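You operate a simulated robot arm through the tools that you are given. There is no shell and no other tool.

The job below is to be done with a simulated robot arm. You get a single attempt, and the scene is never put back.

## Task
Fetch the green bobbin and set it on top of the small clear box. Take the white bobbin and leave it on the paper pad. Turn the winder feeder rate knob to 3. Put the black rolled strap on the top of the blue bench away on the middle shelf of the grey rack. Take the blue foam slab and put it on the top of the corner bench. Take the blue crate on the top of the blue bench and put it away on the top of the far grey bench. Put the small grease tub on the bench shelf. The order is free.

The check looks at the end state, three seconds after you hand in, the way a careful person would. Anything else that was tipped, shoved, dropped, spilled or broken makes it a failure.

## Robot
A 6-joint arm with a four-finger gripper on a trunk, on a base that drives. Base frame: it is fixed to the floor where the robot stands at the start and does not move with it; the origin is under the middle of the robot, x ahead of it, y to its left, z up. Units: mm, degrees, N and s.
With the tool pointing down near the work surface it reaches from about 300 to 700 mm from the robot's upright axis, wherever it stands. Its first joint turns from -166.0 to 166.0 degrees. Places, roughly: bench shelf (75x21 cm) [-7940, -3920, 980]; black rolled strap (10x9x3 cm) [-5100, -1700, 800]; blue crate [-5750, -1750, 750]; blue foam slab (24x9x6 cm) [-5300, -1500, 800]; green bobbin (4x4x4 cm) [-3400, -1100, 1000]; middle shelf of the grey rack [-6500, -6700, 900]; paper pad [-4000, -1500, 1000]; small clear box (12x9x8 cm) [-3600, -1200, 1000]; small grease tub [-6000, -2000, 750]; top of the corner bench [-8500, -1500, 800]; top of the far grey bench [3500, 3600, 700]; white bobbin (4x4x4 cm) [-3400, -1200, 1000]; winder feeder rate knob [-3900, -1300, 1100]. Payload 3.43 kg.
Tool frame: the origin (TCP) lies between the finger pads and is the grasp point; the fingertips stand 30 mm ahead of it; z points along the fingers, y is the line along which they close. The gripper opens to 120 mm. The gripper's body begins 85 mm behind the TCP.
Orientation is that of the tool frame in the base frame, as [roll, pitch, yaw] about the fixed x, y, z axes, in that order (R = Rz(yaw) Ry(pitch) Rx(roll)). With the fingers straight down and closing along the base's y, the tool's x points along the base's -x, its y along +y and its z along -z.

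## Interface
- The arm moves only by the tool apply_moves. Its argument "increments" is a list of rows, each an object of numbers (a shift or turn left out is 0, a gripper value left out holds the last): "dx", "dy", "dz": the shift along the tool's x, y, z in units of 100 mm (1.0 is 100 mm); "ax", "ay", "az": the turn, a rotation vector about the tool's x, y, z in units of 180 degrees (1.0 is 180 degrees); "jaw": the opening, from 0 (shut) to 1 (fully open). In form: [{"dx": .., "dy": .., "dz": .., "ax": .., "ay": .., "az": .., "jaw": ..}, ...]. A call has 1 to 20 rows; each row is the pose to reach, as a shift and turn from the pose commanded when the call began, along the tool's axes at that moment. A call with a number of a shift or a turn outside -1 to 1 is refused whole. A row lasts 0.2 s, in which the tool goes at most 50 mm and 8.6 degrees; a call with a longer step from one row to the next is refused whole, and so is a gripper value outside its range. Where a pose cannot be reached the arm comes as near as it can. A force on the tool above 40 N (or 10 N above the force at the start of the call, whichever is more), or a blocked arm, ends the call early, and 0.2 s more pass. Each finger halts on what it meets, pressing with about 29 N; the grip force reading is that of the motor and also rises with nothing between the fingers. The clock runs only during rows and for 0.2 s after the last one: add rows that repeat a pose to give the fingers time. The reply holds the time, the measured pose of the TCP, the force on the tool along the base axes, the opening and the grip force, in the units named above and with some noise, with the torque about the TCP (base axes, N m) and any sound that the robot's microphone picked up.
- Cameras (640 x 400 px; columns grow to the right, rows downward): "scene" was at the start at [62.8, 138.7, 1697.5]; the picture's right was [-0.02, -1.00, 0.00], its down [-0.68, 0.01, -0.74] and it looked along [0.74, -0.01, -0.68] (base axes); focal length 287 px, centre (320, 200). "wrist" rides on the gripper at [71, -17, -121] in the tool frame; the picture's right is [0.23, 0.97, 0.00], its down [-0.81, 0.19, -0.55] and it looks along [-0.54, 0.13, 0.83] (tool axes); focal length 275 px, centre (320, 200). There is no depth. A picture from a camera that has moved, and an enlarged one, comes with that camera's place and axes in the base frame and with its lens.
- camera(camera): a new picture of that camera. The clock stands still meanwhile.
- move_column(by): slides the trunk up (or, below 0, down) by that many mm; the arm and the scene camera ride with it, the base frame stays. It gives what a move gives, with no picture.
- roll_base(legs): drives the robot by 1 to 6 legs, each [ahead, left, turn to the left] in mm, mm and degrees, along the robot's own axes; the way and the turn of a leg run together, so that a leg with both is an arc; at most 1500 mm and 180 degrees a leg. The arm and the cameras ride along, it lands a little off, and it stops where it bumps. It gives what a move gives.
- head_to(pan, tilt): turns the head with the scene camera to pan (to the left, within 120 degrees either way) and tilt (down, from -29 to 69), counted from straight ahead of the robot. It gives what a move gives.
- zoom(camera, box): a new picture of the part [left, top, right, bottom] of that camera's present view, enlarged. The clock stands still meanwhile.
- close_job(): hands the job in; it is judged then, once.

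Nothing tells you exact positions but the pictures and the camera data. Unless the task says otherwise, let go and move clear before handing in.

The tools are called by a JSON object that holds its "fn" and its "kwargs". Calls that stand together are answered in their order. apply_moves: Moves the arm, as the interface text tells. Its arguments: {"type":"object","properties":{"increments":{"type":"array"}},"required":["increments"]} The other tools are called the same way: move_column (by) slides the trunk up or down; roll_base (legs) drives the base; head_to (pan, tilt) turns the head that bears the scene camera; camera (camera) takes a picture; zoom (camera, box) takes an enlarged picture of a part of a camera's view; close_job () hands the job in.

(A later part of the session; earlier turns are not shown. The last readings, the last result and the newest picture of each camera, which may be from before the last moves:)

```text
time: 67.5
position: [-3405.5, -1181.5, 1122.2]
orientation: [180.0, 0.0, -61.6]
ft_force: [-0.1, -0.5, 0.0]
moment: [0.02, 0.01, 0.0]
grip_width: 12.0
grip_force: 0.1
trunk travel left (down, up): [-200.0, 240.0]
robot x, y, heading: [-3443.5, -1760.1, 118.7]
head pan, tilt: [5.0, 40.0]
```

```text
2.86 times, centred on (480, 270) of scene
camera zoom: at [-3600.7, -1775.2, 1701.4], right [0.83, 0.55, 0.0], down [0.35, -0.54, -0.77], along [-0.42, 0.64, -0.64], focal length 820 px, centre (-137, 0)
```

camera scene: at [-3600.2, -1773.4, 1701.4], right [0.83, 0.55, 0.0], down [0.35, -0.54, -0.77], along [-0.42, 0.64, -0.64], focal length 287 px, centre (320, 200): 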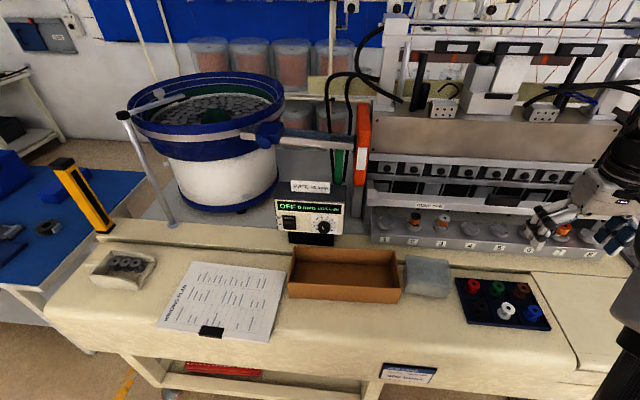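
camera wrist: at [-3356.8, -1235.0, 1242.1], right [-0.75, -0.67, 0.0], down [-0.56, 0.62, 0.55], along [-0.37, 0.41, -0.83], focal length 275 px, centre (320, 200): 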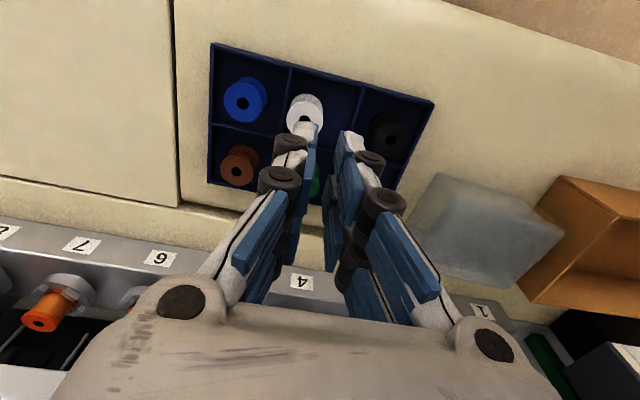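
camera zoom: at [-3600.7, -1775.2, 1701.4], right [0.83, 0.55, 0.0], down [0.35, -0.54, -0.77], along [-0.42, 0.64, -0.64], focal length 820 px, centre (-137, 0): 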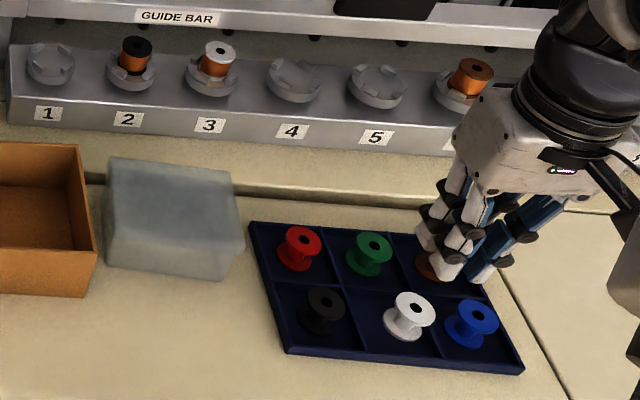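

The white bobbin slipped out and now sits upright, about 14 mm right of its cell centre against the divider. I'll turn the gripper 90° to close front-to-back, then grip deeper so both flanges are held.

{"fn": "apply_moves", "kwargs": {"increments": [{"az": 0.045, "jaw": 0.35}, {"az": 0.09}, {"az": 0.135}, {"az": 0.18}, {"az": 0.225}, {"az": 0.27}, {"az": 0.315}, {"az": 0.36}, {"az": 0.405}, {"az": 0.45}, {"az": 0.495}, {"az": 0.5}, {"az": 0.5}]}}

{"fn": "camera", "kwargs": {"camera": "wrist"}}

{"fn": "zoom", "kwargs": {"camera": "scene", "box": [400, 200, 560, 340]}}

```text
time: 70.3
position: [-3404.6, -1182.1, 1120.8]
orientation: [180.0, -0.1, -151.7]
ft_force: [0.3, -0.1, 0.6]
moment: [-0.02, -0.02, -0.03]
grip_width: 42.1
grip_force: 0.2
trunk travel left (down, up): [-200.0, 240.0]
robot x, y, heading: [-3437.2, -1759.5, 118.3]
head pan, tilt: [5.0, 40.0]
```

```text
taken
camera wrist: at [-3459.3, -1228.5, 1241.1], right [-0.67, 0.75, 0.0], down [0.62, 0.55, 0.55], along [0.41, 0.37, -0.83], focal length 275 px, centre (320, 200)
```

wrist: 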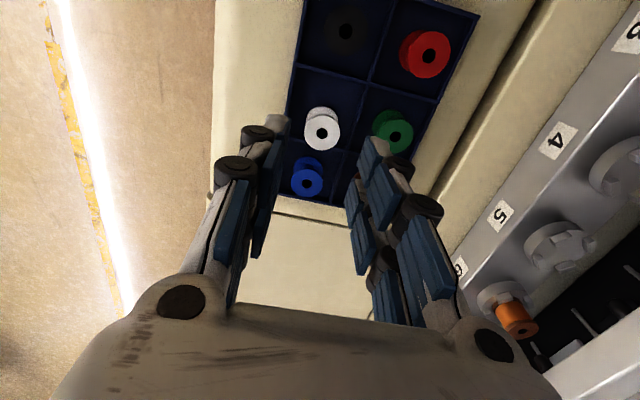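

```text
2.86 times, centred on (480, 270) of scene
camera zoom: at [-3600.6, -1774.4, 1701.3], right [0.83, 0.55, 0.0], down [0.35, -0.54, -0.77], along [-0.42, 0.64, -0.64], focal length 820 px, centre (-137, 0)
```

zoom: 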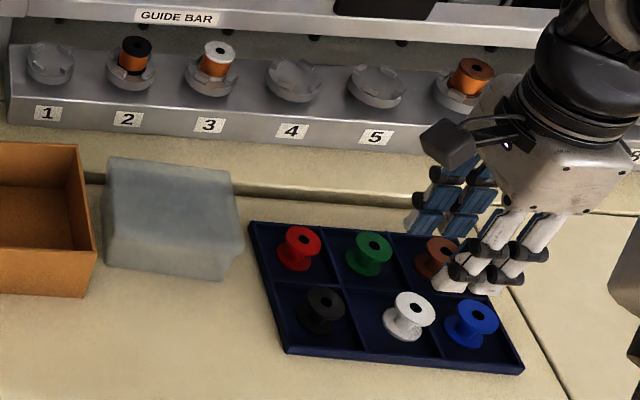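

{"fn": "zoom", "kwargs": {"camera": "wrist", "box": [270, 60, 430, 200]}}

{"fn": "zoom", "kwargs": {"camera": "scene", "box": [450, 260, 550, 330]}}

```text
2.86 times, centred on (350, 130) of wrist
camera zoom: at [-3459.3, -1228.5, 1241.1], right [-0.67, 0.75, 0.0], down [0.62, 0.55, 0.55], along [0.41, 0.37, -0.83], focal length 786 px, centre (234, 400)
```

zoom: 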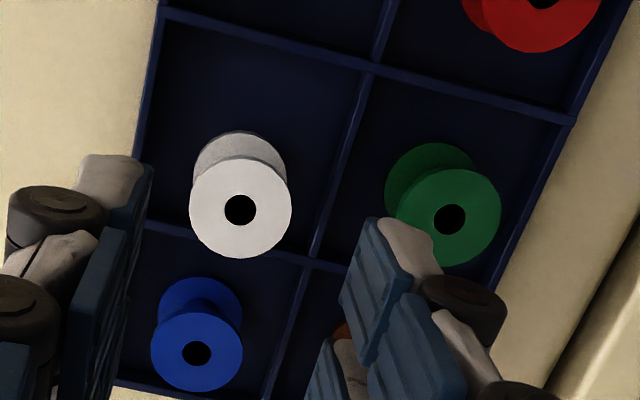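

```text
5.71 times, centred on (500, 295) of scene
camera zoom: at [-3600.6, -1774.4, 1701.3], right [0.83, 0.55, 0.0], down [0.35, -0.54, -0.77], along [-0.42, 0.64, -0.64], focal length 1640 px, centre (-709, -343)
```

zoom: 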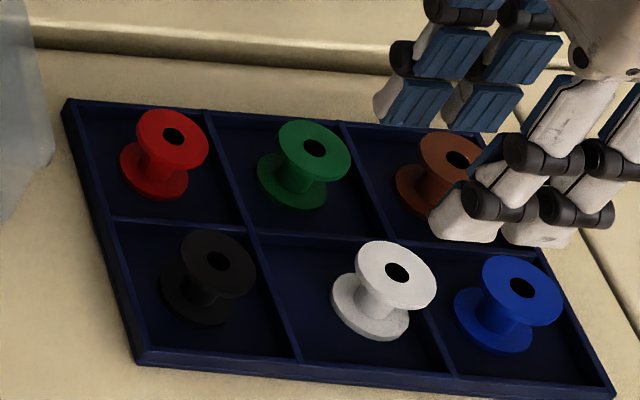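

Two views agree the bobbin is about 13 mm right and 5 mm forward of the tool. I'll centre on it and descend in stages with a narrower opening, watching the force.

{"fn": "apply_moves", "kwargs": {"increments": [{"dx": -0.13, "dy": 0.05, "dz": 0.2, "jaw": 0.32}, {"dx": -0.13, "dy": 0.05, "dz": 0.45, "jaw": 0.32}, {"dx": -0.13, "dy": 0.05, "dz": 0.65, "jaw": 0.32}, {"dx": -0.13, "dy": 0.05, "dz": 0.65, "jaw": 0.32}]}}

{"fn": "zoom", "kwargs": {"camera": "wrist", "box": [240, 60, 400, 200]}}

{"fn": "zoom", "kwargs": {"camera": "scene", "box": [450, 240, 560, 330]}}

```text
time: 71.3
position: [-3395.7, -1170.6, 1056.1]
orientation: [179.9, 0.0, -151.4]
ft_force: [-0.2, -0.4, 0.3]
moment: [-0.02, 0.01, 0.0]
grip_width: 38.5
grip_force: 0.0
trunk travel left (down, up): [-200.0, 240.0]
robot x, y, heading: [-3443.3, -1765.3, 118.5]
head pan, tilt: [5.0, 40.0]
```

```text
2.86 times, centred on (320, 130) of wrist
camera zoom: at [-3450.3, -1218.5, 1175.8], right [-0.67, 0.75, 0.0], down [0.62, 0.55, 0.55], along [0.41, 0.37, -0.83], focal length 786 px, centre (320, 400)
```

zoom: 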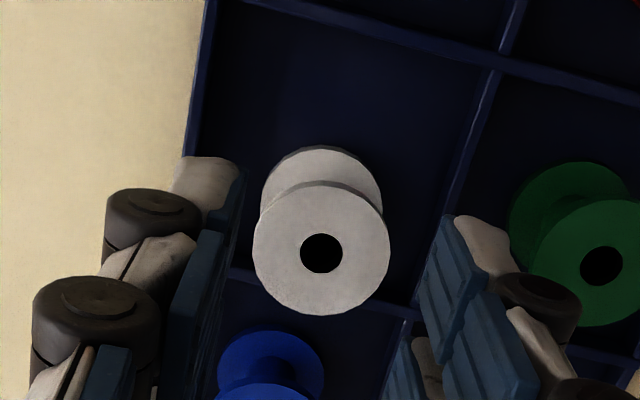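

```text
4.44 times, centred on (505, 285) of scene
camera zoom: at [-3600.7, -1774.7, 1701.4], right [0.83, 0.55, 0.0], down [0.35, -0.54, -0.77], along [-0.42, 0.64, -0.64], focal length 1276 px, centre (-502, -178)
```

zoom: 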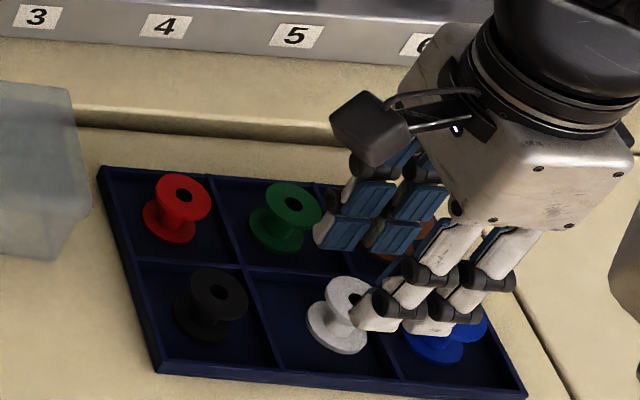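

{"fn": "apply_moves", "kwargs": {"increments": [{"dz": 0.1, "jaw": 0.32}, {"dz": 0.2, "jaw": 0.32}, {"dz": 0.3, "jaw": 0.32}, {"dz": 0.36, "jaw": 0.32}, {"dz": 0.4, "jaw": 0.32}, {"dz": 0.4, "jaw": 0.32}]}}

{"fn": "zoom", "kwargs": {"camera": "wrist", "box": [240, 100, 400, 240]}}

{"fn": "zoom", "kwargs": {"camera": "scene", "box": [450, 240, 560, 330]}}

```text
time: 72.7
position: [-3395.4, -1170.7, 1015.9]
orientation: [179.9, 0.0, -151.6]
ft_force: [0.1, -0.1, -0.6]
moment: [0.04, 0.01, -0.02]
grip_width: 38.3
grip_force: 0.0
trunk travel left (down, up): [-200.0, 240.0]
robot x, y, heading: [-3442.4, -1762.8, 118.4]
head pan, tilt: [5.0, 40.0]
```

```text
2.86 times, centred on (320, 170) of wrist
camera zoom: at [-3450.0, -1218.6, 1135.8], right [-0.67, 0.75, 0.0], down [0.62, 0.56, 0.55], along [0.41, 0.37, -0.83], focal length 786 px, centre (320, 286)
```

zoom: 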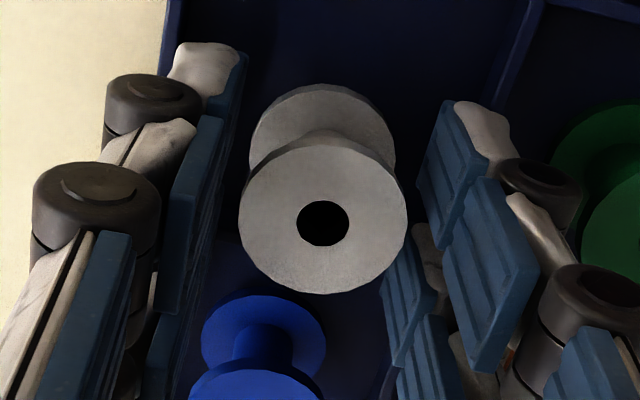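

```text
4.44 times, centred on (505, 285) of scene
camera zoom: at [-3600.6, -1774.4, 1701.4], right [0.83, 0.55, 0.0], down [0.35, -0.54, -0.77], along [-0.42, 0.64, -0.64], focal length 1276 px, centre (-502, -178)
```

zoom: 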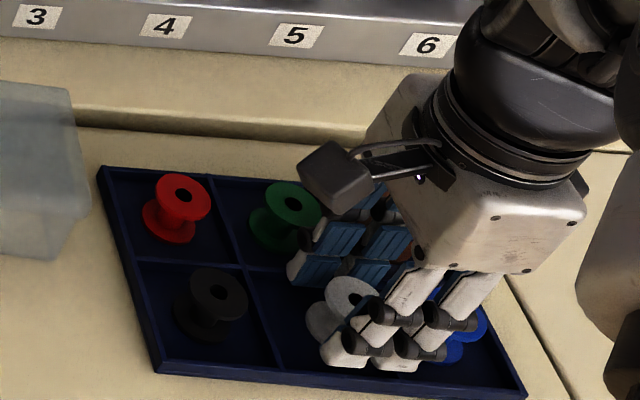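

No contact so far, and the bobbin is centred between the jaws. I'll go a little deeper so that the pads span both flanges, then close.

{"fn": "apply_moves", "kwargs": {"increments": [{"dz": 0.03, "jaw": 0.32}, {"dz": 0.06, "jaw": 0.32}, {"dz": 0.09, "jaw": 0.32}, {"dz": 0.11, "jaw": 0.32}, {"dz": 0.11, "jaw": 0.32}]}}

```text
time: 73.6
position: [-3393.4, -1170.4, 1013.4]
orientation: [179.7, 0.5, -151.5]
ft_force: [1.5, -10.3, 21.6]
moment: [-0.55, -0.37, -0.22]
grip_width: 30.8
grip_force: 12.2
trunk travel left (down, up): [-200.0, 240.0]
robot x, y, heading: [-3439.8, -1761.9, 118.2]
head pan, tilt: [5.0, 40.0]
stopped in row 4: the force on the tool passed its limit at 45 N (the readings are from after the stop); the commanded pose is now the measured one
```

A finger touched a divider, so I'll back off a few millimetres and look.

{"fn": "apply_moves", "kwargs": {"increments": [{"dz": -0.04, "jaw": 0.32}, {"dz": -0.06, "jaw": 0.32}, {"dz": -0.06, "jaw": 0.32}]}}

{"fn": "zoom", "kwargs": {"camera": "wrist", "box": [240, 100, 400, 240]}}

{"fn": "zoom", "kwargs": {"camera": "scene", "box": [450, 240, 560, 330]}}

```text
time: 74.4
position: [-3394.0, -1168.4, 1017.1]
orientation: [179.7, 0.3, -151.6]
ft_force: [0.5, 0.7, -0.5]
moment: [0.02, 0.01, 0.01]
grip_width: 38.5
grip_force: 0.1
trunk travel left (down, up): [-200.0, 240.0]
robot x, y, heading: [-3439.2, -1762.2, 118.3]
head pan, tilt: [5.0, 40.0]
```

```text
2.86 times, centred on (320, 170) of wrist
camera zoom: at [-3449.5, -1216.9, 1136.5], right [-0.67, 0.75, 0.0], down [0.62, 0.55, 0.56], along [0.41, 0.37, -0.83], focal length 786 px, centre (320, 286)
```

zoom: 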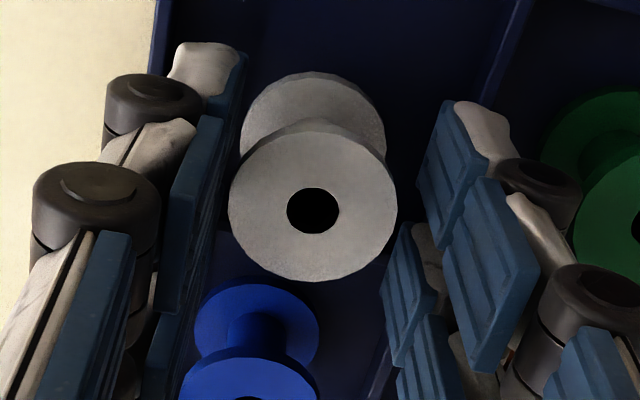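

```text
4.44 times, centred on (505, 285) of scene
camera zoom: at [-3600.5, -1774.5, 1701.3], right [0.83, 0.55, 0.0], down [0.35, -0.54, -0.77], along [-0.42, 0.64, -0.64], focal length 1276 px, centre (-502, -178)
```

zoom: 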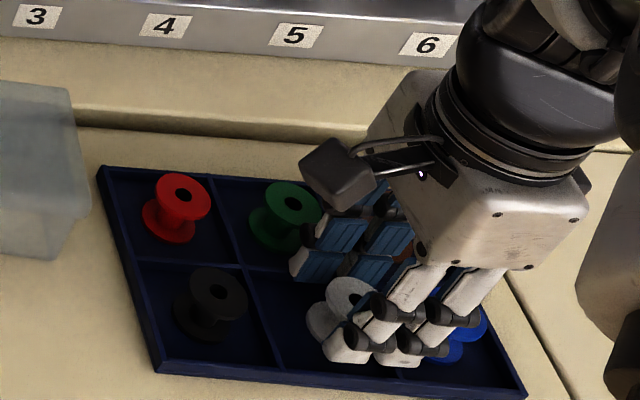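

{"fn": "apply_moves", "kwargs": {"increments": [{"dz": 0.02, "jaw": 0.2}, {"dz": 0.02, "jaw": 0.15}, {"dz": 0.02, "jaw": 0.15}, {"dz": 0.02, "jaw": 0.15}, {"dz": 0.02, "jaw": 0.15}]}}

{"fn": "zoom", "kwargs": {"camera": "wrist", "box": [240, 100, 400, 240]}}

{"fn": "apply_moves", "kwargs": {"increments": [{"dz": -0.03, "jaw": 0.15}, {"dz": -0.06, "jaw": 0.15}, {"dz": -0.1, "jaw": 0.15}]}}

{"fn": "zoom", "kwargs": {"camera": "wrist", "box": [240, 100, 400, 240]}}

{"fn": "zoom", "kwargs": {"camera": "scene", "box": [450, 240, 560, 330]}}

```text
time: 75.6
position: [-3394.0, -1168.3, 1016.9]
orientation: [179.5, 0.4, -151.6]
ft_force: [0.7, 0.0, 9.8]
moment: [-0.01, 0.05, -0.01]
grip_width: 29.7
grip_force: 29.0
trunk travel left (down, up): [-200.0, 240.0]
robot x, y, heading: [-3436.8, -1759.8, 118.4]
head pan, tilt: [5.0, 40.0]
```

```text
2.86 times, centred on (320, 170) of wrist
camera zoom: at [-3449.7, -1217.0, 1135.7], right [-0.67, 0.75, 0.01], down [0.62, 0.55, 0.56], along [0.41, 0.38, -0.83], focal length 786 px, centre (320, 286)
```

zoom: 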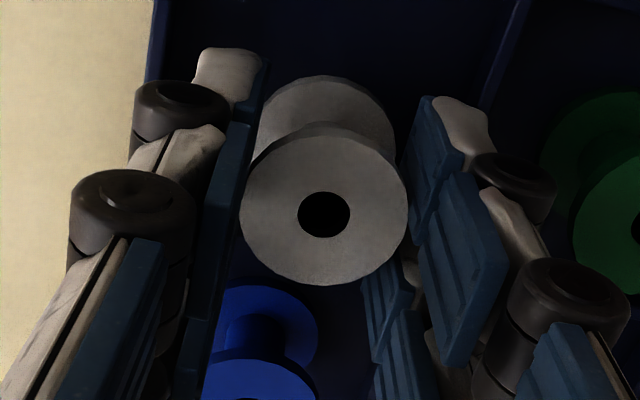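

```text
time: 76.4
position: [-3395.0, -1168.7, 1025.7]
orientation: [179.6, 0.3, -151.5]
ft_force: [-0.4, -0.3, -0.2]
moment: [0.03, -0.01, 0.04]
grip_width: 29.4
grip_force: 29.0
trunk travel left (down, up): [-200.0, 240.0]
robot x, y, heading: [-3438.1, -1759.7, 118.9]
head pan, tilt: [5.0, 40.0]
```

```text
2.86 times, centred on (320, 170) of wrist
camera zoom: at [-3450.0, -1216.7, 1144.8], right [-0.67, 0.75, 0.0], down [0.62, 0.55, 0.56], along [0.41, 0.37, -0.83], focal length 786 px, centre (320, 286)
```

zoom: 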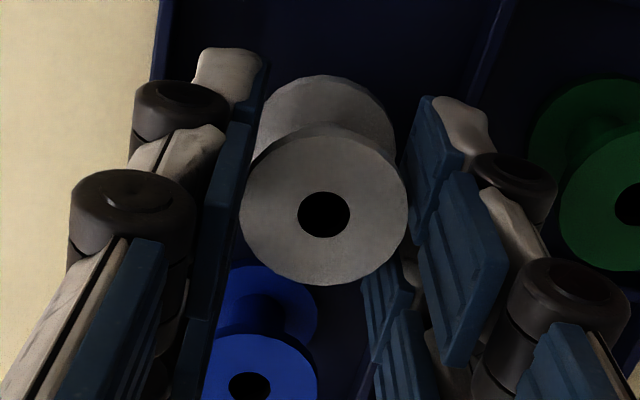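

```text
4.44 times, centred on (505, 285) of scene
camera zoom: at [-3600.6, -1774.6, 1701.3], right [0.83, 0.55, 0.0], down [0.35, -0.54, -0.77], along [-0.42, 0.64, -0.64], focal length 1276 px, centre (-502, -178)
```

zoom: 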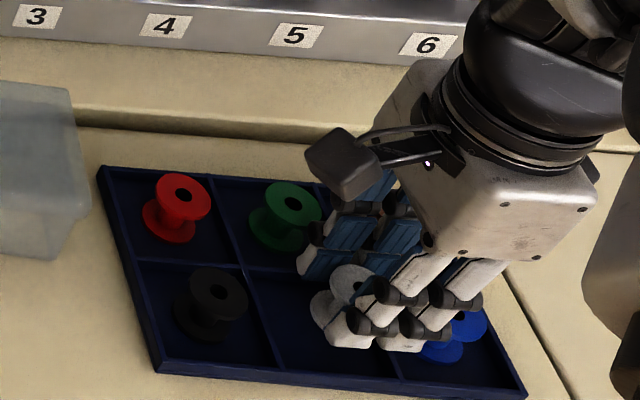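

The bobbin rises with the gripper this time. I'll lift slowly and keep checking.

{"fn": "apply_moves", "kwargs": {"increments": [{"dz": -0.1, "jaw": 0.15}, {"dz": -0.2, "jaw": 0.15}, {"dz": -0.35, "jaw": 0.15}, {"dz": -0.5, "jaw": 0.15}, {"dz": -0.65, "jaw": 0.15}, {"dz": -0.8, "jaw": 0.15}, {"dz": -0.95, "jaw": 0.15}]}}

{"fn": "camera", "kwargs": {"camera": "wrist"}}

{"fn": "camera", "kwargs": {"camera": "scene"}}

```text
time: 78.0
position: [-3394.2, -1168.2, 1121.6]
orientation: [179.7, 0.4, -151.6]
ft_force: [0.1, -0.2, -0.7]
moment: [0.01, 0.0, -0.04]
grip_width: 29.5
grip_force: 29.1
trunk travel left (down, up): [-200.0, 240.0]
robot x, y, heading: [-3439.5, -1761.1, 118.2]
head pan, tilt: [5.0, 40.0]
```

```text
taken
camera wrist: at [-3450.5, -1217.8, 1240.5], right [-0.67, 0.75, 0.0], down [0.62, 0.55, 0.56], along [0.41, 0.37, -0.83], focal length 275 px, centre (320, 200)
```

wrist: 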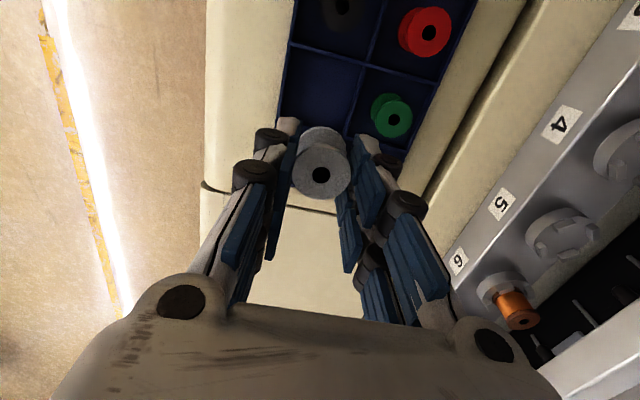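

```text
taken
camera scene: at [-3600.6, -1774.8, 1701.4], right [0.83, 0.55, 0.0], down [0.35, -0.54, -0.77], along [-0.42, 0.64, -0.64], focal length 287 px, centre (320, 200)
```

scene: 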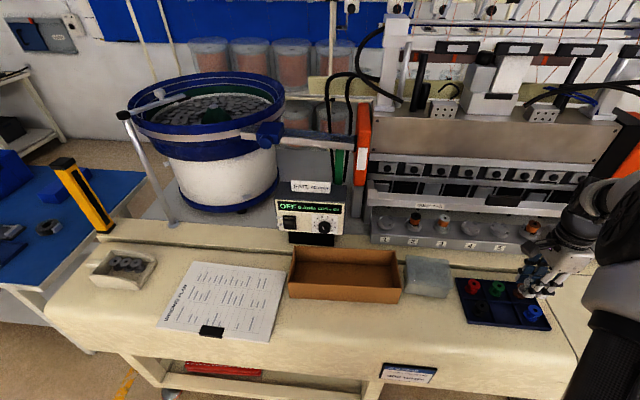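

White is held firmly. I'll raise it to clear the boxes and carry it left to the paper pad (centre about (−4070, −1546)).

{"fn": "apply_moves", "kwargs": {"increments": [{"dx": 0.2, "dz": -0.35, "jaw": 0.15}, {"dx": 0.55, "dz": -0.7, "jaw": 0.15}, {"dx": 0.98, "dz": -0.8, "jaw": 0.15}]}}

{"fn": "apply_moves", "kwargs": {"increments": [{"dx": 0.49, "jaw": 0.15}, {"dx": 0.98, "jaw": 0.15}]}}

{"fn": "apply_moves", "kwargs": {"increments": [{"dx": 0.49, "jaw": 0.15}, {"dx": 0.98, "jaw": 0.15}]}}

{"fn": "apply_moves", "kwargs": {"increments": [{"dx": 0.49, "jaw": 0.15}, {"dx": 0.98, "jaw": 0.15}]}}

{"fn": "apply_moves", "kwargs": {"increments": [{"dx": 0.49, "jaw": 0.15}, {"dx": 0.98, "jaw": 0.15}]}}

{"fn": "camera", "kwargs": {"camera": "scene"}}

```text
time: 78.8
position: [-3482.6, -1218.4, 1200.3]
orientation: [179.9, 0.3, -151.7]
ft_force: [-0.4, 0.6, 0.2]
moment: [0.01, -0.02, -0.02]
grip_width: 29.6
grip_force: 28.9
trunk travel left (down, up): [-200.0, 240.0]
robot x, y, heading: [-3439.8, -1760.6, 118.5]
head pan, tilt: [5.0, 40.0]
```

```text
time: 79.4
position: [-3569.4, -1263.6, 1200.2]
orientation: [179.7, 0.3, -151.6]
ft_force: [0.0, -0.4, -0.1]
moment: [-0.03, 0.01, 0.01]
grip_width: 29.5
grip_force: 28.9
trunk travel left (down, up): [-200.0, 240.0]
robot x, y, heading: [-3437.8, -1764.3, 118.2]
head pan, tilt: [5.0, 40.0]
```

```text
time: 80.0
position: [-3655.6, -1309.3, 1200.3]
orientation: [179.7, 0.3, -151.6]
ft_force: [-1.0, -0.3, -0.7]
moment: [0.01, -0.01, -0.01]
grip_width: 29.7
grip_force: 29.3
trunk travel left (down, up): [-200.0, 240.0]
robot x, y, heading: [-3440.0, -1761.9, 118.1]
head pan, tilt: [5.0, 40.0]
```

```text
time: 80.6
position: [-3741.7, -1356.7, 1199.5]
orientation: [179.7, 0.3, -151.6]
ft_force: [-1.1, 0.0, -0.9]
moment: [-0.02, -0.01, 0.01]
grip_width: 29.7
grip_force: 28.8
trunk travel left (down, up): [-200.0, 240.0]
robot x, y, heading: [-3442.1, -1758.4, 118.3]
head pan, tilt: [5.0, 40.0]
```

```text
time: 81.2
position: [-3826.2, -1403.0, 1198.1]
orientation: [179.7, 0.3, -151.7]
ft_force: [0.5, 0.2, 0.4]
moment: [-0.03, 0.0, 0.01]
grip_width: 29.4
grip_force: 28.9
trunk travel left (down, up): [-200.0, 240.0]
robot x, y, heading: [-3440.4, -1759.4, 118.3]
head pan, tilt: [5.0, 40.0]
```

```text
taken
camera scene: at [-3601.3, -1774.8, 1701.3], right [0.83, 0.55, 0.0], down [0.35, -0.54, -0.77], along [-0.42, 0.64, -0.64], focal length 287 px, centre (320, 200)
```

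scene: 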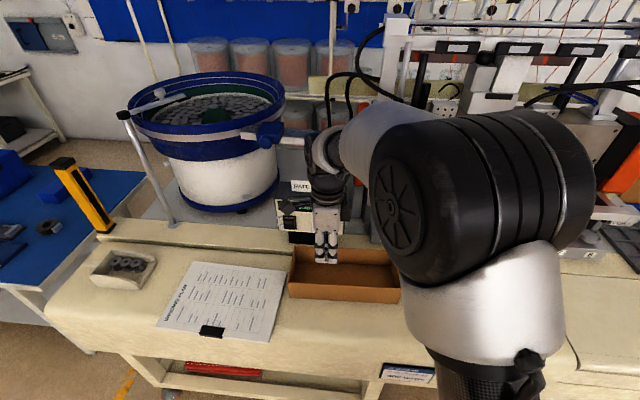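

{"fn": "apply_moves", "kwargs": {"increments": [{"dx": 0.45, "dy": -0.12, "jaw": 0.15}, {"dx": 0.9, "dy": -0.24, "jaw": 0.15}]}}

{"fn": "apply_moves", "kwargs": {"increments": [{"dx": 0.45, "jaw": 0.15}, {"dx": 0.9, "jaw": 0.15}]}}

{"fn": "apply_moves", "kwargs": {"increments": [{"dx": 0.45, "dz": 0.3, "jaw": 0.15}, {"dx": 0.53, "dz": 0.7, "jaw": 0.15}, {"dx": 0.53, "dz": 1.0, "jaw": 0.15}]}}

{"fn": "camera", "kwargs": {"camera": "scene"}}

{"fn": "camera", "kwargs": {"camera": "wrist"}}

```text
time: 81.8
position: [-3894.1, -1469.0, 1196.7]
orientation: [179.7, 0.3, -151.5]
ft_force: [0.6, 0.4, 0.5]
moment: [0.01, -0.02, 0.04]
grip_width: 29.6
grip_force: 28.9
trunk travel left (down, up): [-200.0, 240.0]
robot x, y, heading: [-3442.7, -1759.4, 118.4]
head pan, tilt: [5.0, 40.0]
```

```text
time: 82.4
position: [-3975.1, -1509.6, 1194.9]
orientation: [179.6, 0.2, -151.6]
ft_force: [-0.5, -1.0, 0.4]
moment: [0.01, -0.04, -0.01]
grip_width: 29.5
grip_force: 28.7
trunk travel left (down, up): [-200.0, 240.0]
robot x, y, heading: [-3440.2, -1764.8, 118.4]
head pan, tilt: [5.0, 40.0]
```

```text
refused: row 1 steps farther than a row can; nothing moved
```

```text
taken
camera scene: at [-3601.5, -1774.7, 1701.2], right [0.83, 0.55, 0.0], down [0.35, -0.54, -0.77], along [-0.42, 0.64, -0.64], focal length 287 px, centre (320, 200)
```

scene: 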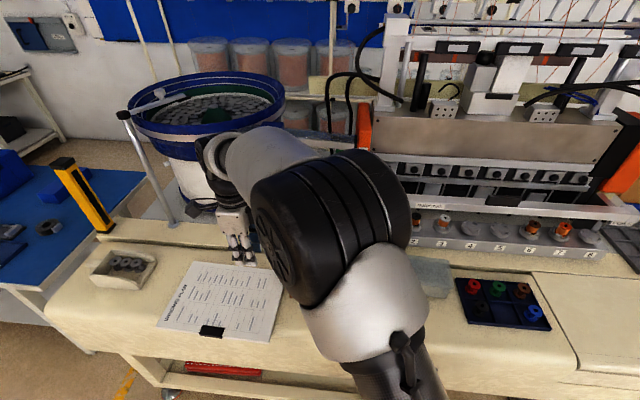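

```text
taken
camera wrist: at [-4029.1, -1557.3, 1315.6], right [-0.67, 0.75, 0.0], down [0.62, 0.55, 0.56], along [0.41, 0.37, -0.83], focal length 275 px, centre (320, 200)
```

wrist: 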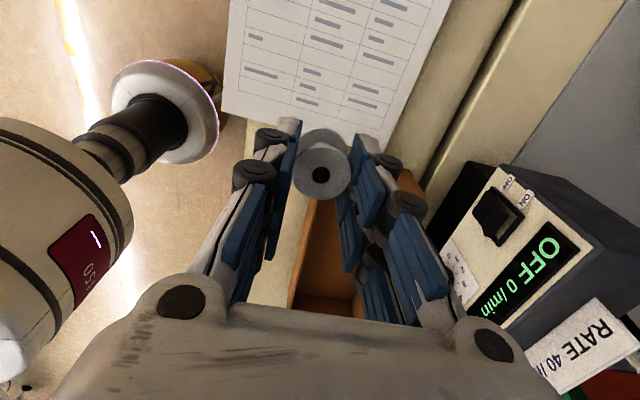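

The pad is just below and to the left. I'll move 55 mm further onto it and then lower in stages.

{"fn": "apply_moves", "kwargs": {"increments": [{"dx": 0.35, "dz": 0.1, "jaw": 0.15}, {"dx": 0.55, "dz": 0.4, "jaw": 0.15}, {"dx": 0.55, "dz": 0.8, "jaw": 0.15}, {"dx": 0.55, "dz": 1.0, "jaw": 0.15}, {"dx": 0.55, "dz": 1.0, "jaw": 0.15}]}}

{"fn": "camera", "kwargs": {"camera": "wrist"}}

{"fn": "zoom", "kwargs": {"camera": "scene", "box": [140, 180, 340, 350]}}

```text
time: 83.6
position: [-4020.8, -1536.1, 1097.4]
orientation: [179.8, 0.3, -151.5]
ft_force: [-0.4, -0.6, 0.6]
moment: [-0.02, -0.01, 0.02]
grip_width: 29.7
grip_force: 29.2
trunk travel left (down, up): [-200.0, 240.0]
robot x, y, heading: [-3437.0, -1761.5, 118.5]
head pan, tilt: [5.0, 40.0]
```

```text
taken
camera wrist: at [-4076.2, -1584.2, 1216.1], right [-0.67, 0.75, 0.0], down [0.62, 0.55, 0.56], along [0.41, 0.37, -0.83], focal length 275 px, centre (320, 200)
```

wrist: 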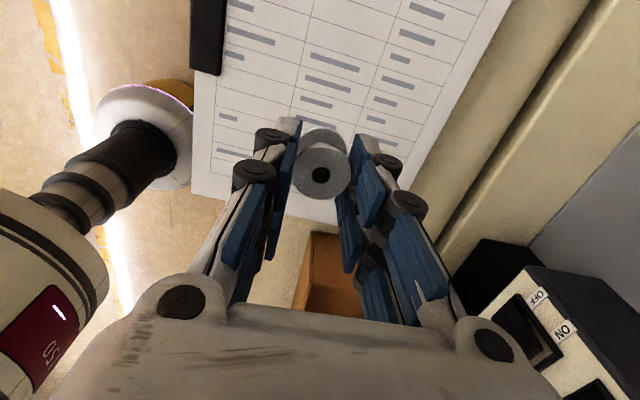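

```text
2.35 times, centred on (240, 265) of scene
camera zoom: at [-3600.6, -1774.5, 1701.4], right [0.83, 0.55, 0.0], down [0.35, -0.54, -0.77], along [-0.42, 0.64, -0.64], focal length 675 px, centre (508, 47)
```

zoom: 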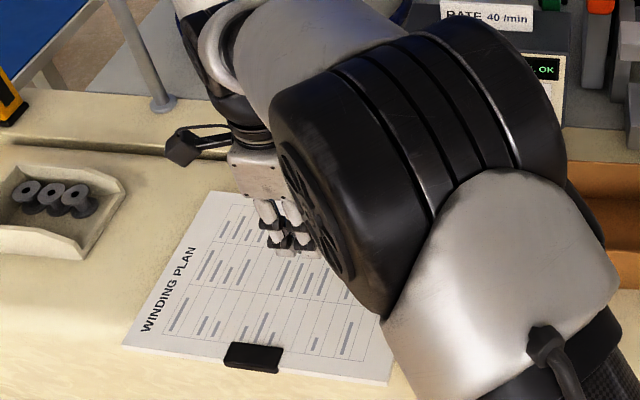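

{"fn": "apply_moves", "kwargs": {"increments": [{"dz": 0.25, "jaw": 0.15}, {"dz": 0.5, "jaw": 0.15}, {"dz": 0.68, "jaw": 0.15}, {"dz": 0.72, "jaw": 0.15}]}}

{"fn": "apply_moves", "kwargs": {"increments": [{"dz": 0.02, "jaw": 0.15}, {"dz": 0.04, "jaw": 0.15}]}}

{"fn": "apply_moves", "kwargs": {"increments": [{"dz": 0.02, "jaw": 0.15}, {"dz": 0.04, "jaw": 0.15}]}}

{"fn": "camera", "kwargs": {"camera": "wrist"}}

```text
time: 84.6
position: [-4021.7, -1534.2, 1025.0]
orientation: [179.8, 0.3, -151.6]
ft_force: [-0.1, 0.1, -0.7]
moment: [0.01, 0.0, 0.0]
grip_width: 29.5
grip_force: 29.0
trunk travel left (down, up): [-200.0, 240.0]
robot x, y, heading: [-3439.9, -1759.2, 118.4]
head pan, tilt: [5.0, 40.0]
```

```text
time: 85.2
position: [-4020.8, -1534.5, 1022.9]
orientation: [179.5, 0.1, -151.6]
ft_force: [2.3, -1.2, 16.0]
moment: [-0.1, -0.06, -0.02]
grip_width: 29.8
grip_force: 29.5
trunk travel left (down, up): [-200.0, 240.0]
robot x, y, heading: [-3438.5, -1758.6, 118.4]
head pan, tilt: [5.0, 40.0]
```

```text
time: 85.8
position: [-4021.3, -1534.4, 1018.6]
orientation: [179.5, 0.2, -151.6]
ft_force: [-2.7, 0.1, 20.9]
moment: [-0.07, 0.16, 0.02]
grip_width: 29.3
grip_force: 28.7
trunk travel left (down, up): [-200.0, 240.0]
robot x, y, heading: [-3440.7, -1759.4, 118.3]
head pan, tilt: [5.0, 40.0]
```

```text
taken
camera wrist: at [-4075.7, -1583.4, 1138.1], right [-0.67, 0.75, 0.01], down [0.62, 0.55, 0.56], along [0.41, 0.38, -0.83], focal length 275 px, centre (320, 200)
```

wrist: 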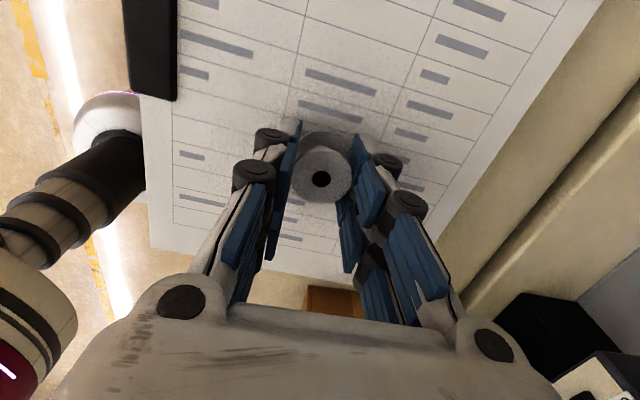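

The bobbin is standing on the pad (contact force seen). I'll open the jaws and rise straight up.

{"fn": "apply_moves", "kwargs": {"increments": [{"jaw": 0.27}, {"jaw": 0.3}, {"jaw": 0.4}, {"jaw": 0.4}, {"jaw": 0.4}]}}

{"fn": "apply_moves", "kwargs": {"increments": [{"dz": -0.1, "jaw": 0.4}, {"dz": -0.3, "jaw": 0.4}, {"dz": -0.6, "jaw": 0.4}, {"dz": -1.0, "jaw": 0.4}]}}

{"fn": "camera", "kwargs": {"camera": "wrist"}}

```text
time: 87.0
position: [-4021.0, -1534.1, 1016.2]
orientation: [179.7, 0.4, -151.6]
ft_force: [0.4, -0.9, -0.5]
moment: [0.0, -0.02, -0.05]
grip_width: 47.8
grip_force: 0.1
trunk travel left (down, up): [-200.0, 240.0]
robot x, y, heading: [-3436.1, -1762.5, 118.6]
head pan, tilt: [5.0, 40.0]
```

```text
time: 88.0
position: [-4021.8, -1536.9, 1115.9]
orientation: [179.7, 0.4, -151.6]
ft_force: [-0.4, -0.6, -1.0]
moment: [0.0, -0.01, 0.03]
grip_width: 47.7
grip_force: 0.0
trunk travel left (down, up): [-200.0, 240.0]
robot x, y, heading: [-3439.7, -1761.3, 118.6]
head pan, tilt: [5.0, 40.0]
```

```text
taken
camera wrist: at [-4075.1, -1585.4, 1236.0], right [-0.67, 0.75, 0.0], down [0.62, 0.55, 0.56], along [0.41, 0.37, -0.83], focal length 275 px, centre (320, 200)
```

wrist: 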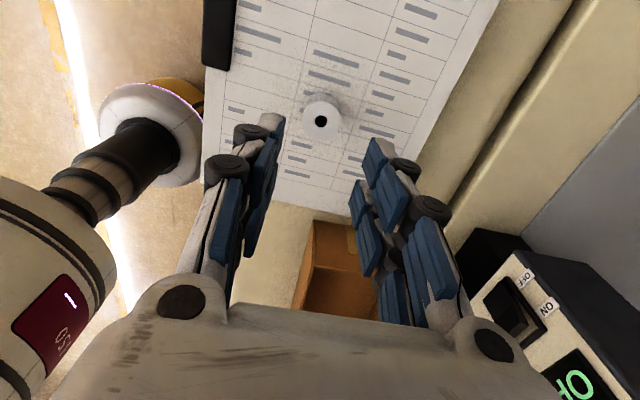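

White stands upright on the pad. Next I'll return for the green bobbin, rising first and moving back to the right.

{"fn": "apply_moves", "kwargs": {"increments": [{"dz": -0.4, "jaw": 0.32}, {"dz": -0.8, "dx": -0.2, "jaw": 0.32}, {"dz": -0.85, "dx": -0.6}, {"dz": -0.85, "dx": -0.98}]}}

{"fn": "apply_moves", "kwargs": {"increments": [{"dx": -0.5}, {"dx": -1.0}]}}

{"fn": "apply_moves", "kwargs": {"increments": [{"dx": -0.5}, {"dx": -1.0}]}}

{"fn": "apply_moves", "kwargs": {"increments": [{"dx": -0.5}, {"dx": -1.0}]}}

{"fn": "apply_moves", "kwargs": {"increments": [{"dx": -0.5}, {"dx": -1.0}]}}

{"fn": "apply_moves", "kwargs": {"increments": [{"dx": -0.45, "dy": 0.15}, {"dx": -0.9, "dy": 0.3}]}}

{"fn": "apply_moves", "kwargs": {"increments": [{"dx": -0.45, "dy": 0.15}, {"dx": -0.9, "dy": 0.3}]}}

{"fn": "camera", "kwargs": {"camera": "wrist"}}

```text
time: 89.0
position: [-3934.2, -1489.7, 1202.5]
orientation: [179.7, 0.3, -151.5]
ft_force: [1.1, -0.2, 0.7]
moment: [0.0, 0.01, -0.01]
grip_width: 38.6
grip_force: 0.0
trunk travel left (down, up): [-200.0, 240.0]
robot x, y, heading: [-3438.9, -1765.8, 118.3]
head pan, tilt: [5.0, 40.0]
```

```text
time: 89.6
position: [-3845.4, -1442.2, 1200.8]
orientation: [179.7, 0.2, -151.6]
ft_force: [0.6, 0.7, -0.4]
moment: [0.01, 0.01, -0.03]
grip_width: 38.0
grip_force: 0.1
trunk travel left (down, up): [-200.0, 240.0]
robot x, y, heading: [-3437.5, -1758.8, 118.4]
head pan, tilt: [5.0, 40.0]
```

```text
time: 90.2
position: [-3758.6, -1393.4, 1202.1]
orientation: [179.7, 0.3, -151.5]
ft_force: [1.1, -0.1, 1.0]
moment: [0.0, 0.0, 0.0]
grip_width: 38.3
grip_force: 0.1
trunk travel left (down, up): [-200.0, 240.0]
robot x, y, heading: [-3437.4, -1758.6, 118.4]
head pan, tilt: [5.0, 40.0]
```

```text
time: 90.8
position: [-3670.5, -1346.2, 1202.9]
orientation: [179.8, 0.3, -151.6]
ft_force: [0.9, -0.2, -0.4]
moment: [0.02, 0.01, 0.01]
grip_width: 38.6
grip_force: 0.1
trunk travel left (down, up): [-200.0, 240.0]
robot x, y, heading: [-3436.5, -1763.6, 118.5]
head pan, tilt: [5.0, 40.0]
```

```text
time: 91.4
position: [-3583.1, -1298.2, 1203.7]
orientation: [179.7, 0.3, -151.4]
ft_force: [-0.3, 0.4, -0.9]
moment: [-0.01, -0.01, 0.01]
grip_width: 38.3
grip_force: 0.0
trunk travel left (down, up): [-200.0, 240.0]
robot x, y, heading: [-3443.7, -1762.5, 118.2]
head pan, tilt: [5.0, 40.0]
```

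```text
time: 92.0
position: [-3516.8, -1229.0, 1205.0]
orientation: [179.8, 0.3, -151.5]
ft_force: [-0.5, 0.9, 0.6]
moment: [-0.04, 0.01, -0.03]
grip_width: 38.3
grip_force: 0.1
trunk travel left (down, up): [-200.0, 240.0]
robot x, y, heading: [-3440.5, -1761.9, 118.6]
head pan, tilt: [5.0, 40.0]
```

```text
time: 92.6
position: [-3452.0, -1160.9, 1207.3]
orientation: [179.7, 0.1, -151.5]
ft_force: [0.7, -0.3, -0.3]
moment: [-0.01, 0.04, 0.02]
grip_width: 38.4
grip_force: 0.0
trunk travel left (down, up): [-200.0, 240.0]
robot x, y, heading: [-3437.7, -1759.3, 118.7]
head pan, tilt: [5.0, 40.0]
```

```text
taken
camera wrist: at [-3507.8, -1209.2, 1325.7], right [-0.67, 0.75, 0.0], down [0.62, 0.55, 0.56], along [0.41, 0.37, -0.83], focal length 275 px, centre (320, 200)
```

wrist: 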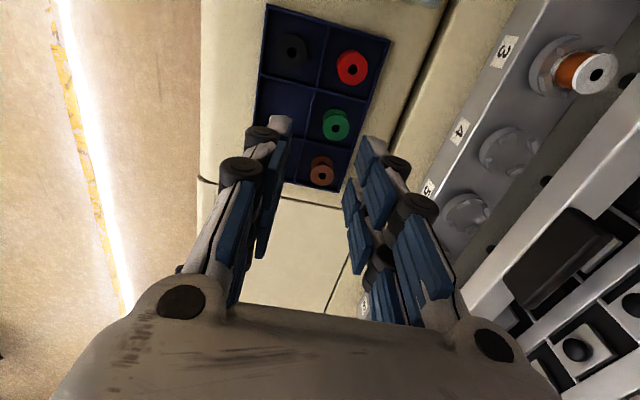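

{"fn": "apply_moves", "kwargs": {"increments": [{"dx": -0.2, "dy": 0.2, "dz": 0.1}, {"dx": -0.286, "dy": 0.243, "dz": 0.5}, {"dx": -0.286, "dy": 0.243, "dz": 0.9}, {"dx": -0.286, "dy": 0.243, "dz": 1.0}, {"dx": -0.286, "dy": 0.243, "dz": 1.0}]}}

{"fn": "zoom", "kwargs": {"camera": "wrist", "box": [240, 60, 400, 200]}}

{"fn": "zoom", "kwargs": {"camera": "scene", "box": [450, 240, 560, 330]}}

```text
time: 93.8
position: [-3440.6, -1124.9, 1105.8]
orientation: [179.7, 0.4, -151.6]
ft_force: [0.9, -0.6, 1.1]
moment: [-0.02, -0.03, 0.01]
grip_width: 38.3
grip_force: 0.1
trunk travel left (down, up): [-200.0, 240.0]
robot x, y, heading: [-3436.1, -1761.8, 118.2]
head pan, tilt: [5.0, 40.0]
```

```text
2.86 times, centred on (320, 130) of wrist
camera zoom: at [-3495.9, -1173.5, 1225.2], right [-0.67, 0.75, 0.0], down [0.62, 0.55, 0.56], along [0.41, 0.37, -0.83], focal length 786 px, centre (320, 400)
```

zoom: 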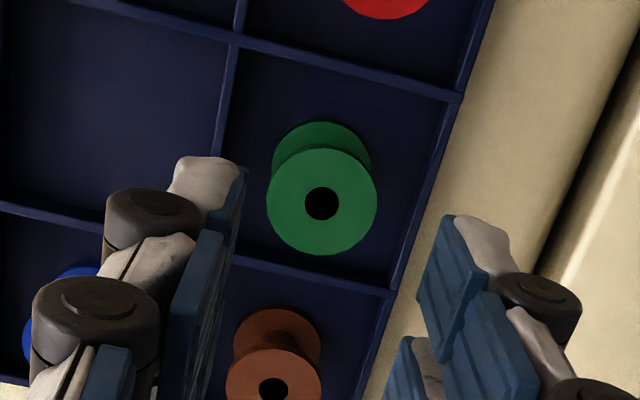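

```text
4.44 times, centred on (505, 285) of scene
camera zoom: at [-3600.5, -1774.3, 1701.4], right [0.83, 0.55, 0.0], down [0.35, -0.54, -0.77], along [-0.42, 0.64, -0.64], focal length 1276 px, centre (-502, -178)
```

zoom: 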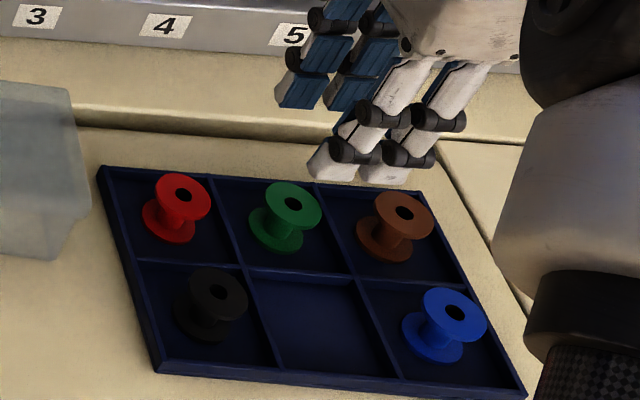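

{"fn": "apply_moves", "kwargs": {"increments": [{"dx": -0.05, "dy": 0.02, "dz": 0.3, "jaw": 0.3}, {"dx": -0.05, "dy": 0.02, "dz": 0.55, "jaw": 0.3}, {"dx": -0.05, "dy": 0.02, "dz": 0.68, "jaw": 0.3}, {"dx": -0.05, "dy": 0.02, "dz": 0.68, "jaw": 0.3}]}}

{"fn": "zoom", "kwargs": {"camera": "wrist", "box": [240, 80, 400, 220]}}

{"fn": "zoom", "kwargs": {"camera": "scene", "box": [450, 240, 560, 330]}}

```text
time: 94.8
position: [-3437.8, -1120.9, 1037.3]
orientation: [179.7, 0.3, -151.7]
ft_force: [-0.7, 0.2, 1.3]
moment: [0.0, 0.04, -0.03]
grip_width: 36.1
grip_force: 0.2
trunk travel left (down, up): [-200.0, 240.0]
robot x, y, heading: [-3439.3, -1763.6, 118.5]
head pan, tilt: [5.0, 40.0]
```

```text
2.86 times, centred on (320, 150) of wrist
camera zoom: at [-3492.0, -1169.6, 1157.3], right [-0.67, 0.75, 0.0], down [0.62, 0.55, 0.56], along [0.41, 0.37, -0.83], focal length 786 px, centre (320, 343)
```

zoom: 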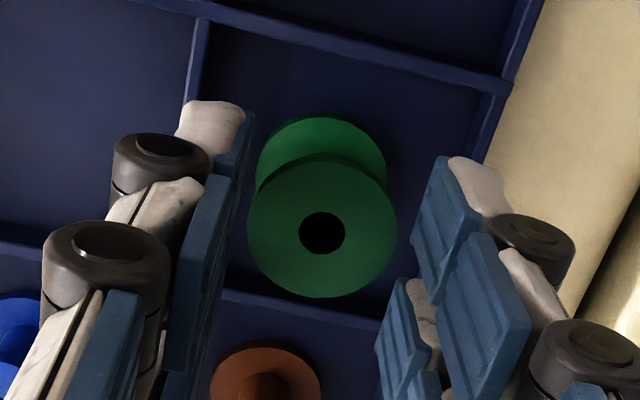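

```text
4.44 times, centred on (505, 285) of scene
camera zoom: at [-3600.6, -1774.7, 1701.4], right [0.83, 0.55, 0.0], down [0.35, -0.54, -0.77], along [-0.42, 0.64, -0.64], focal length 1276 px, centre (-502, -178)
```

zoom: 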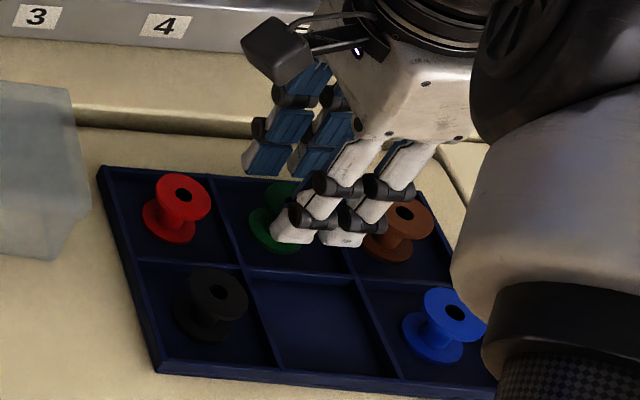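

Green is centred between the jaws. Descending the last 20 mm slowly.

{"fn": "apply_moves", "kwargs": {"increments": [{"dz": 0.06, "jaw": 0.3}, {"dz": 0.11, "jaw": 0.3}, {"dz": 0.15, "jaw": 0.3}, {"dz": 0.18, "jaw": 0.3}, {"dz": 0.2, "jaw": 0.3}]}}

```text
time: 96.0
position: [-3436.6, -1119.9, 1015.8]
orientation: [179.7, 0.3, -151.6]
ft_force: [-0.6, 0.3, 1.2]
moment: [-0.01, 0.03, -0.01]
grip_width: 36.1
grip_force: 0.0
trunk travel left (down, up): [-200.0, 240.0]
robot x, y, heading: [-3439.1, -1760.1, 118.1]
head pan, tilt: [5.0, 40.0]
```

{"fn": "apply_moves", "kwargs": {"increments": [{"dz": 0.02, "jaw": 0.25}, {"dz": 0.02, "jaw": 0.15}, {"dz": 0.02, "jaw": 0.15}, {"dz": 0.02, "jaw": 0.15}]}}

{"fn": "apply_moves", "kwargs": {"increments": [{"dz": -0.04, "jaw": 0.15}, {"dz": -0.08, "jaw": 0.15}, {"dz": -0.14, "jaw": 0.15}, {"dz": -0.2, "jaw": 0.15}]}}

{"fn": "zoom", "kwargs": {"camera": "wrist", "box": [240, 80, 400, 220]}}

```text
time: 97.0
position: [-3435.7, -1119.3, 1015.7]
orientation: [179.6, 0.3, -151.6]
ft_force: [-1.3, 0.7, 3.1]
moment: [-0.01, -0.04, -0.02]
grip_width: 28.7
grip_force: 29.6
trunk travel left (down, up): [-200.0, 240.0]
robot x, y, heading: [-3441.2, -1762.6, 118.1]
head pan, tilt: [5.0, 40.0]
```

```text
time: 98.0
position: [-3437.4, -1119.4, 1035.3]
orientation: [179.8, 0.3, -151.6]
ft_force: [0.1, -1.5, -0.5]
moment: [-0.01, -0.03, 0.01]
grip_width: 28.5
grip_force: 29.2
trunk travel left (down, up): [-200.0, 240.0]
robot x, y, heading: [-3439.6, -1764.3, 118.2]
head pan, tilt: [5.0, 40.0]
```

```text
2.86 times, centred on (320, 150) of wrist
camera zoom: at [-3491.5, -1168.3, 1155.2], right [-0.67, 0.75, 0.0], down [0.62, 0.55, 0.56], along [0.41, 0.37, -0.83], focal length 786 px, centre (320, 343)
```

zoom: 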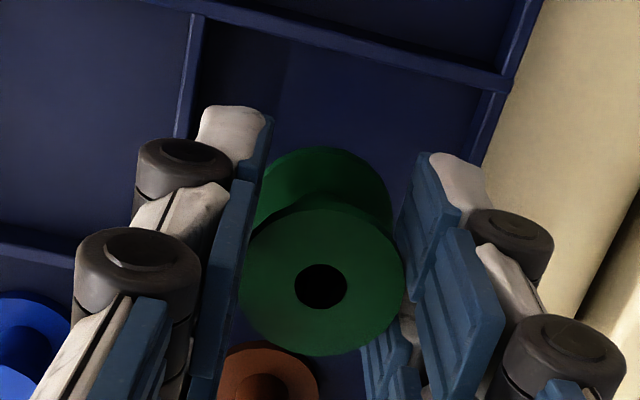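

Green is held. I'll lift it and examine the clear box.

{"fn": "apply_moves", "kwargs": {"increments": [{"dz": -0.1, "jaw": 0.15}, {"dz": -0.25, "jaw": 0.15}, {"dz": -0.45, "jaw": 0.15}, {"dz": -0.65, "jaw": 0.15}, {"dz": -0.85, "jaw": 0.15}, {"dz": -1.0, "jaw": 0.15}]}}

{"fn": "zoom", "kwargs": {"camera": "scene", "box": [370, 230, 490, 320]}}

{"fn": "camera", "kwargs": {"camera": "wrist"}}

```text
time: 99.4
position: [-3437.0, -1122.3, 1137.5]
orientation: [179.8, 0.3, -151.6]
ft_force: [0.2, -0.3, -0.3]
moment: [-0.01, 0.03, -0.01]
grip_width: 28.9
grip_force: 29.3
trunk travel left (down, up): [-200.0, 240.0]
robot x, y, heading: [-3441.3, -1760.3, 118.6]
head pan, tilt: [5.0, 40.0]
```

```text
4.44 times, centred on (430, 275) of scene
camera zoom: at [-3600.6, -1774.7, 1701.3], right [0.83, 0.55, 0.0], down [0.35, -0.54, -0.77], along [-0.42, 0.64, -0.64], focal length 1276 px, centre (-169, -133)
```

zoom: 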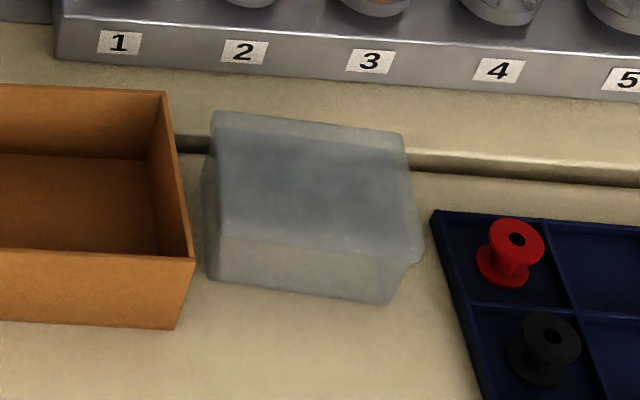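

```text
taken
camera wrist: at [-3491.8, -1170.1, 1255.9], right [-0.67, 0.75, 0.0], down [0.62, 0.55, 0.56], along [0.41, 0.37, -0.83], focal length 275 px, centre (320, 200)
```

wrist: 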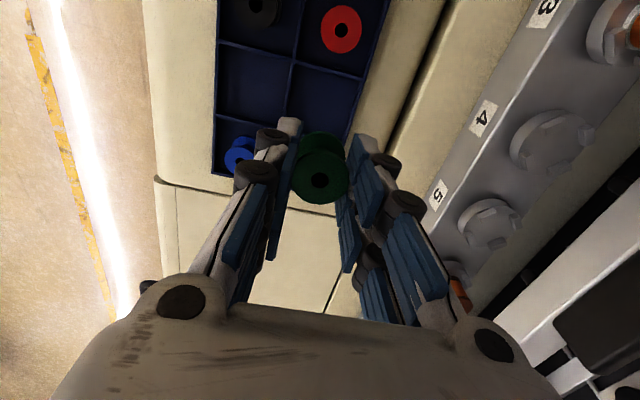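

The clear box's top is centred near (−3616, −1196) at about z 1030. I'll carry the green bobbin over it and lower gently under force watch.

{"fn": "apply_moves", "kwargs": {"increments": [{"dx": 0.32, "dy": 0.05, "jaw": 0.15}, {"dx": 0.64, "dy": 0.1, "jaw": 0.15}, {"dx": 0.96, "dy": 0.1, "jaw": 0.15}]}}

{"fn": "apply_moves", "kwargs": {"increments": [{"dx": 0.32, "dy": 0.05, "jaw": 0.15}, {"dx": 0.64, "dy": 0.1, "jaw": 0.15}, {"dx": 0.96, "dy": 0.1, "jaw": 0.15}, {"dx": 0.96, "dy": 0.1, "dz": 0.2, "jaw": 0.15}]}}

{"fn": "camera", "kwargs": {"camera": "wrist"}}

{"fn": "zoom", "kwargs": {"camera": "scene", "box": [370, 200, 490, 300]}}

```text
time: 100.2
position: [-3526.9, -1159.1, 1135.6]
orientation: [179.6, 0.3, -151.6]
ft_force: [-0.3, -0.2, -0.4]
moment: [0.0, -0.03, -0.01]
grip_width: 28.7
grip_force: 28.9
trunk travel left (down, up): [-200.0, 240.0]
robot x, y, heading: [-3441.1, -1760.7, 118.5]
head pan, tilt: [5.0, 40.0]
```

```text
time: 101.2
position: [-3614.5, -1193.0, 1114.9]
orientation: [179.7, 0.3, -151.6]
ft_force: [0.8, 0.7, -1.2]
moment: [-0.01, 0.01, 0.0]
grip_width: 28.5
grip_force: 29.1
trunk travel left (down, up): [-200.0, 240.0]
robot x, y, heading: [-3442.5, -1762.3, 118.3]
head pan, tilt: [5.0, 40.0]
```

```text
taken
camera wrist: at [-3669.3, -1242.1, 1234.6], right [-0.67, 0.75, 0.0], down [0.62, 0.55, 0.56], along [0.41, 0.37, -0.83], focal length 275 px, centre (320, 200)
```

wrist: 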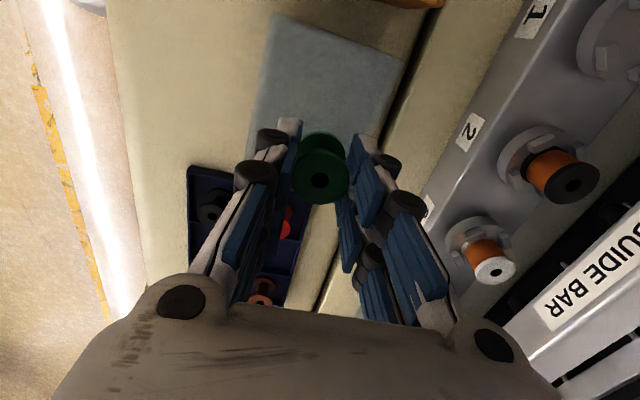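

```text
4.00 times, centred on (430, 250) of scene
camera zoom: at [-3600.1, -1773.2, 1701.4], right [0.83, 0.55, 0.0], down [0.35, -0.54, -0.77], along [-0.42, 0.64, -0.64], focal length 1148 px, centre (-120, 0)
```

zoom: 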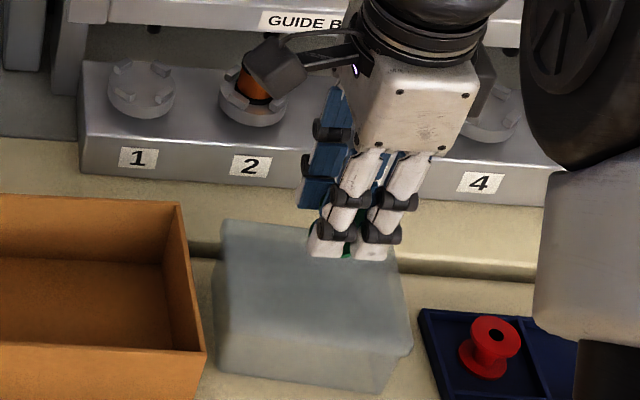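

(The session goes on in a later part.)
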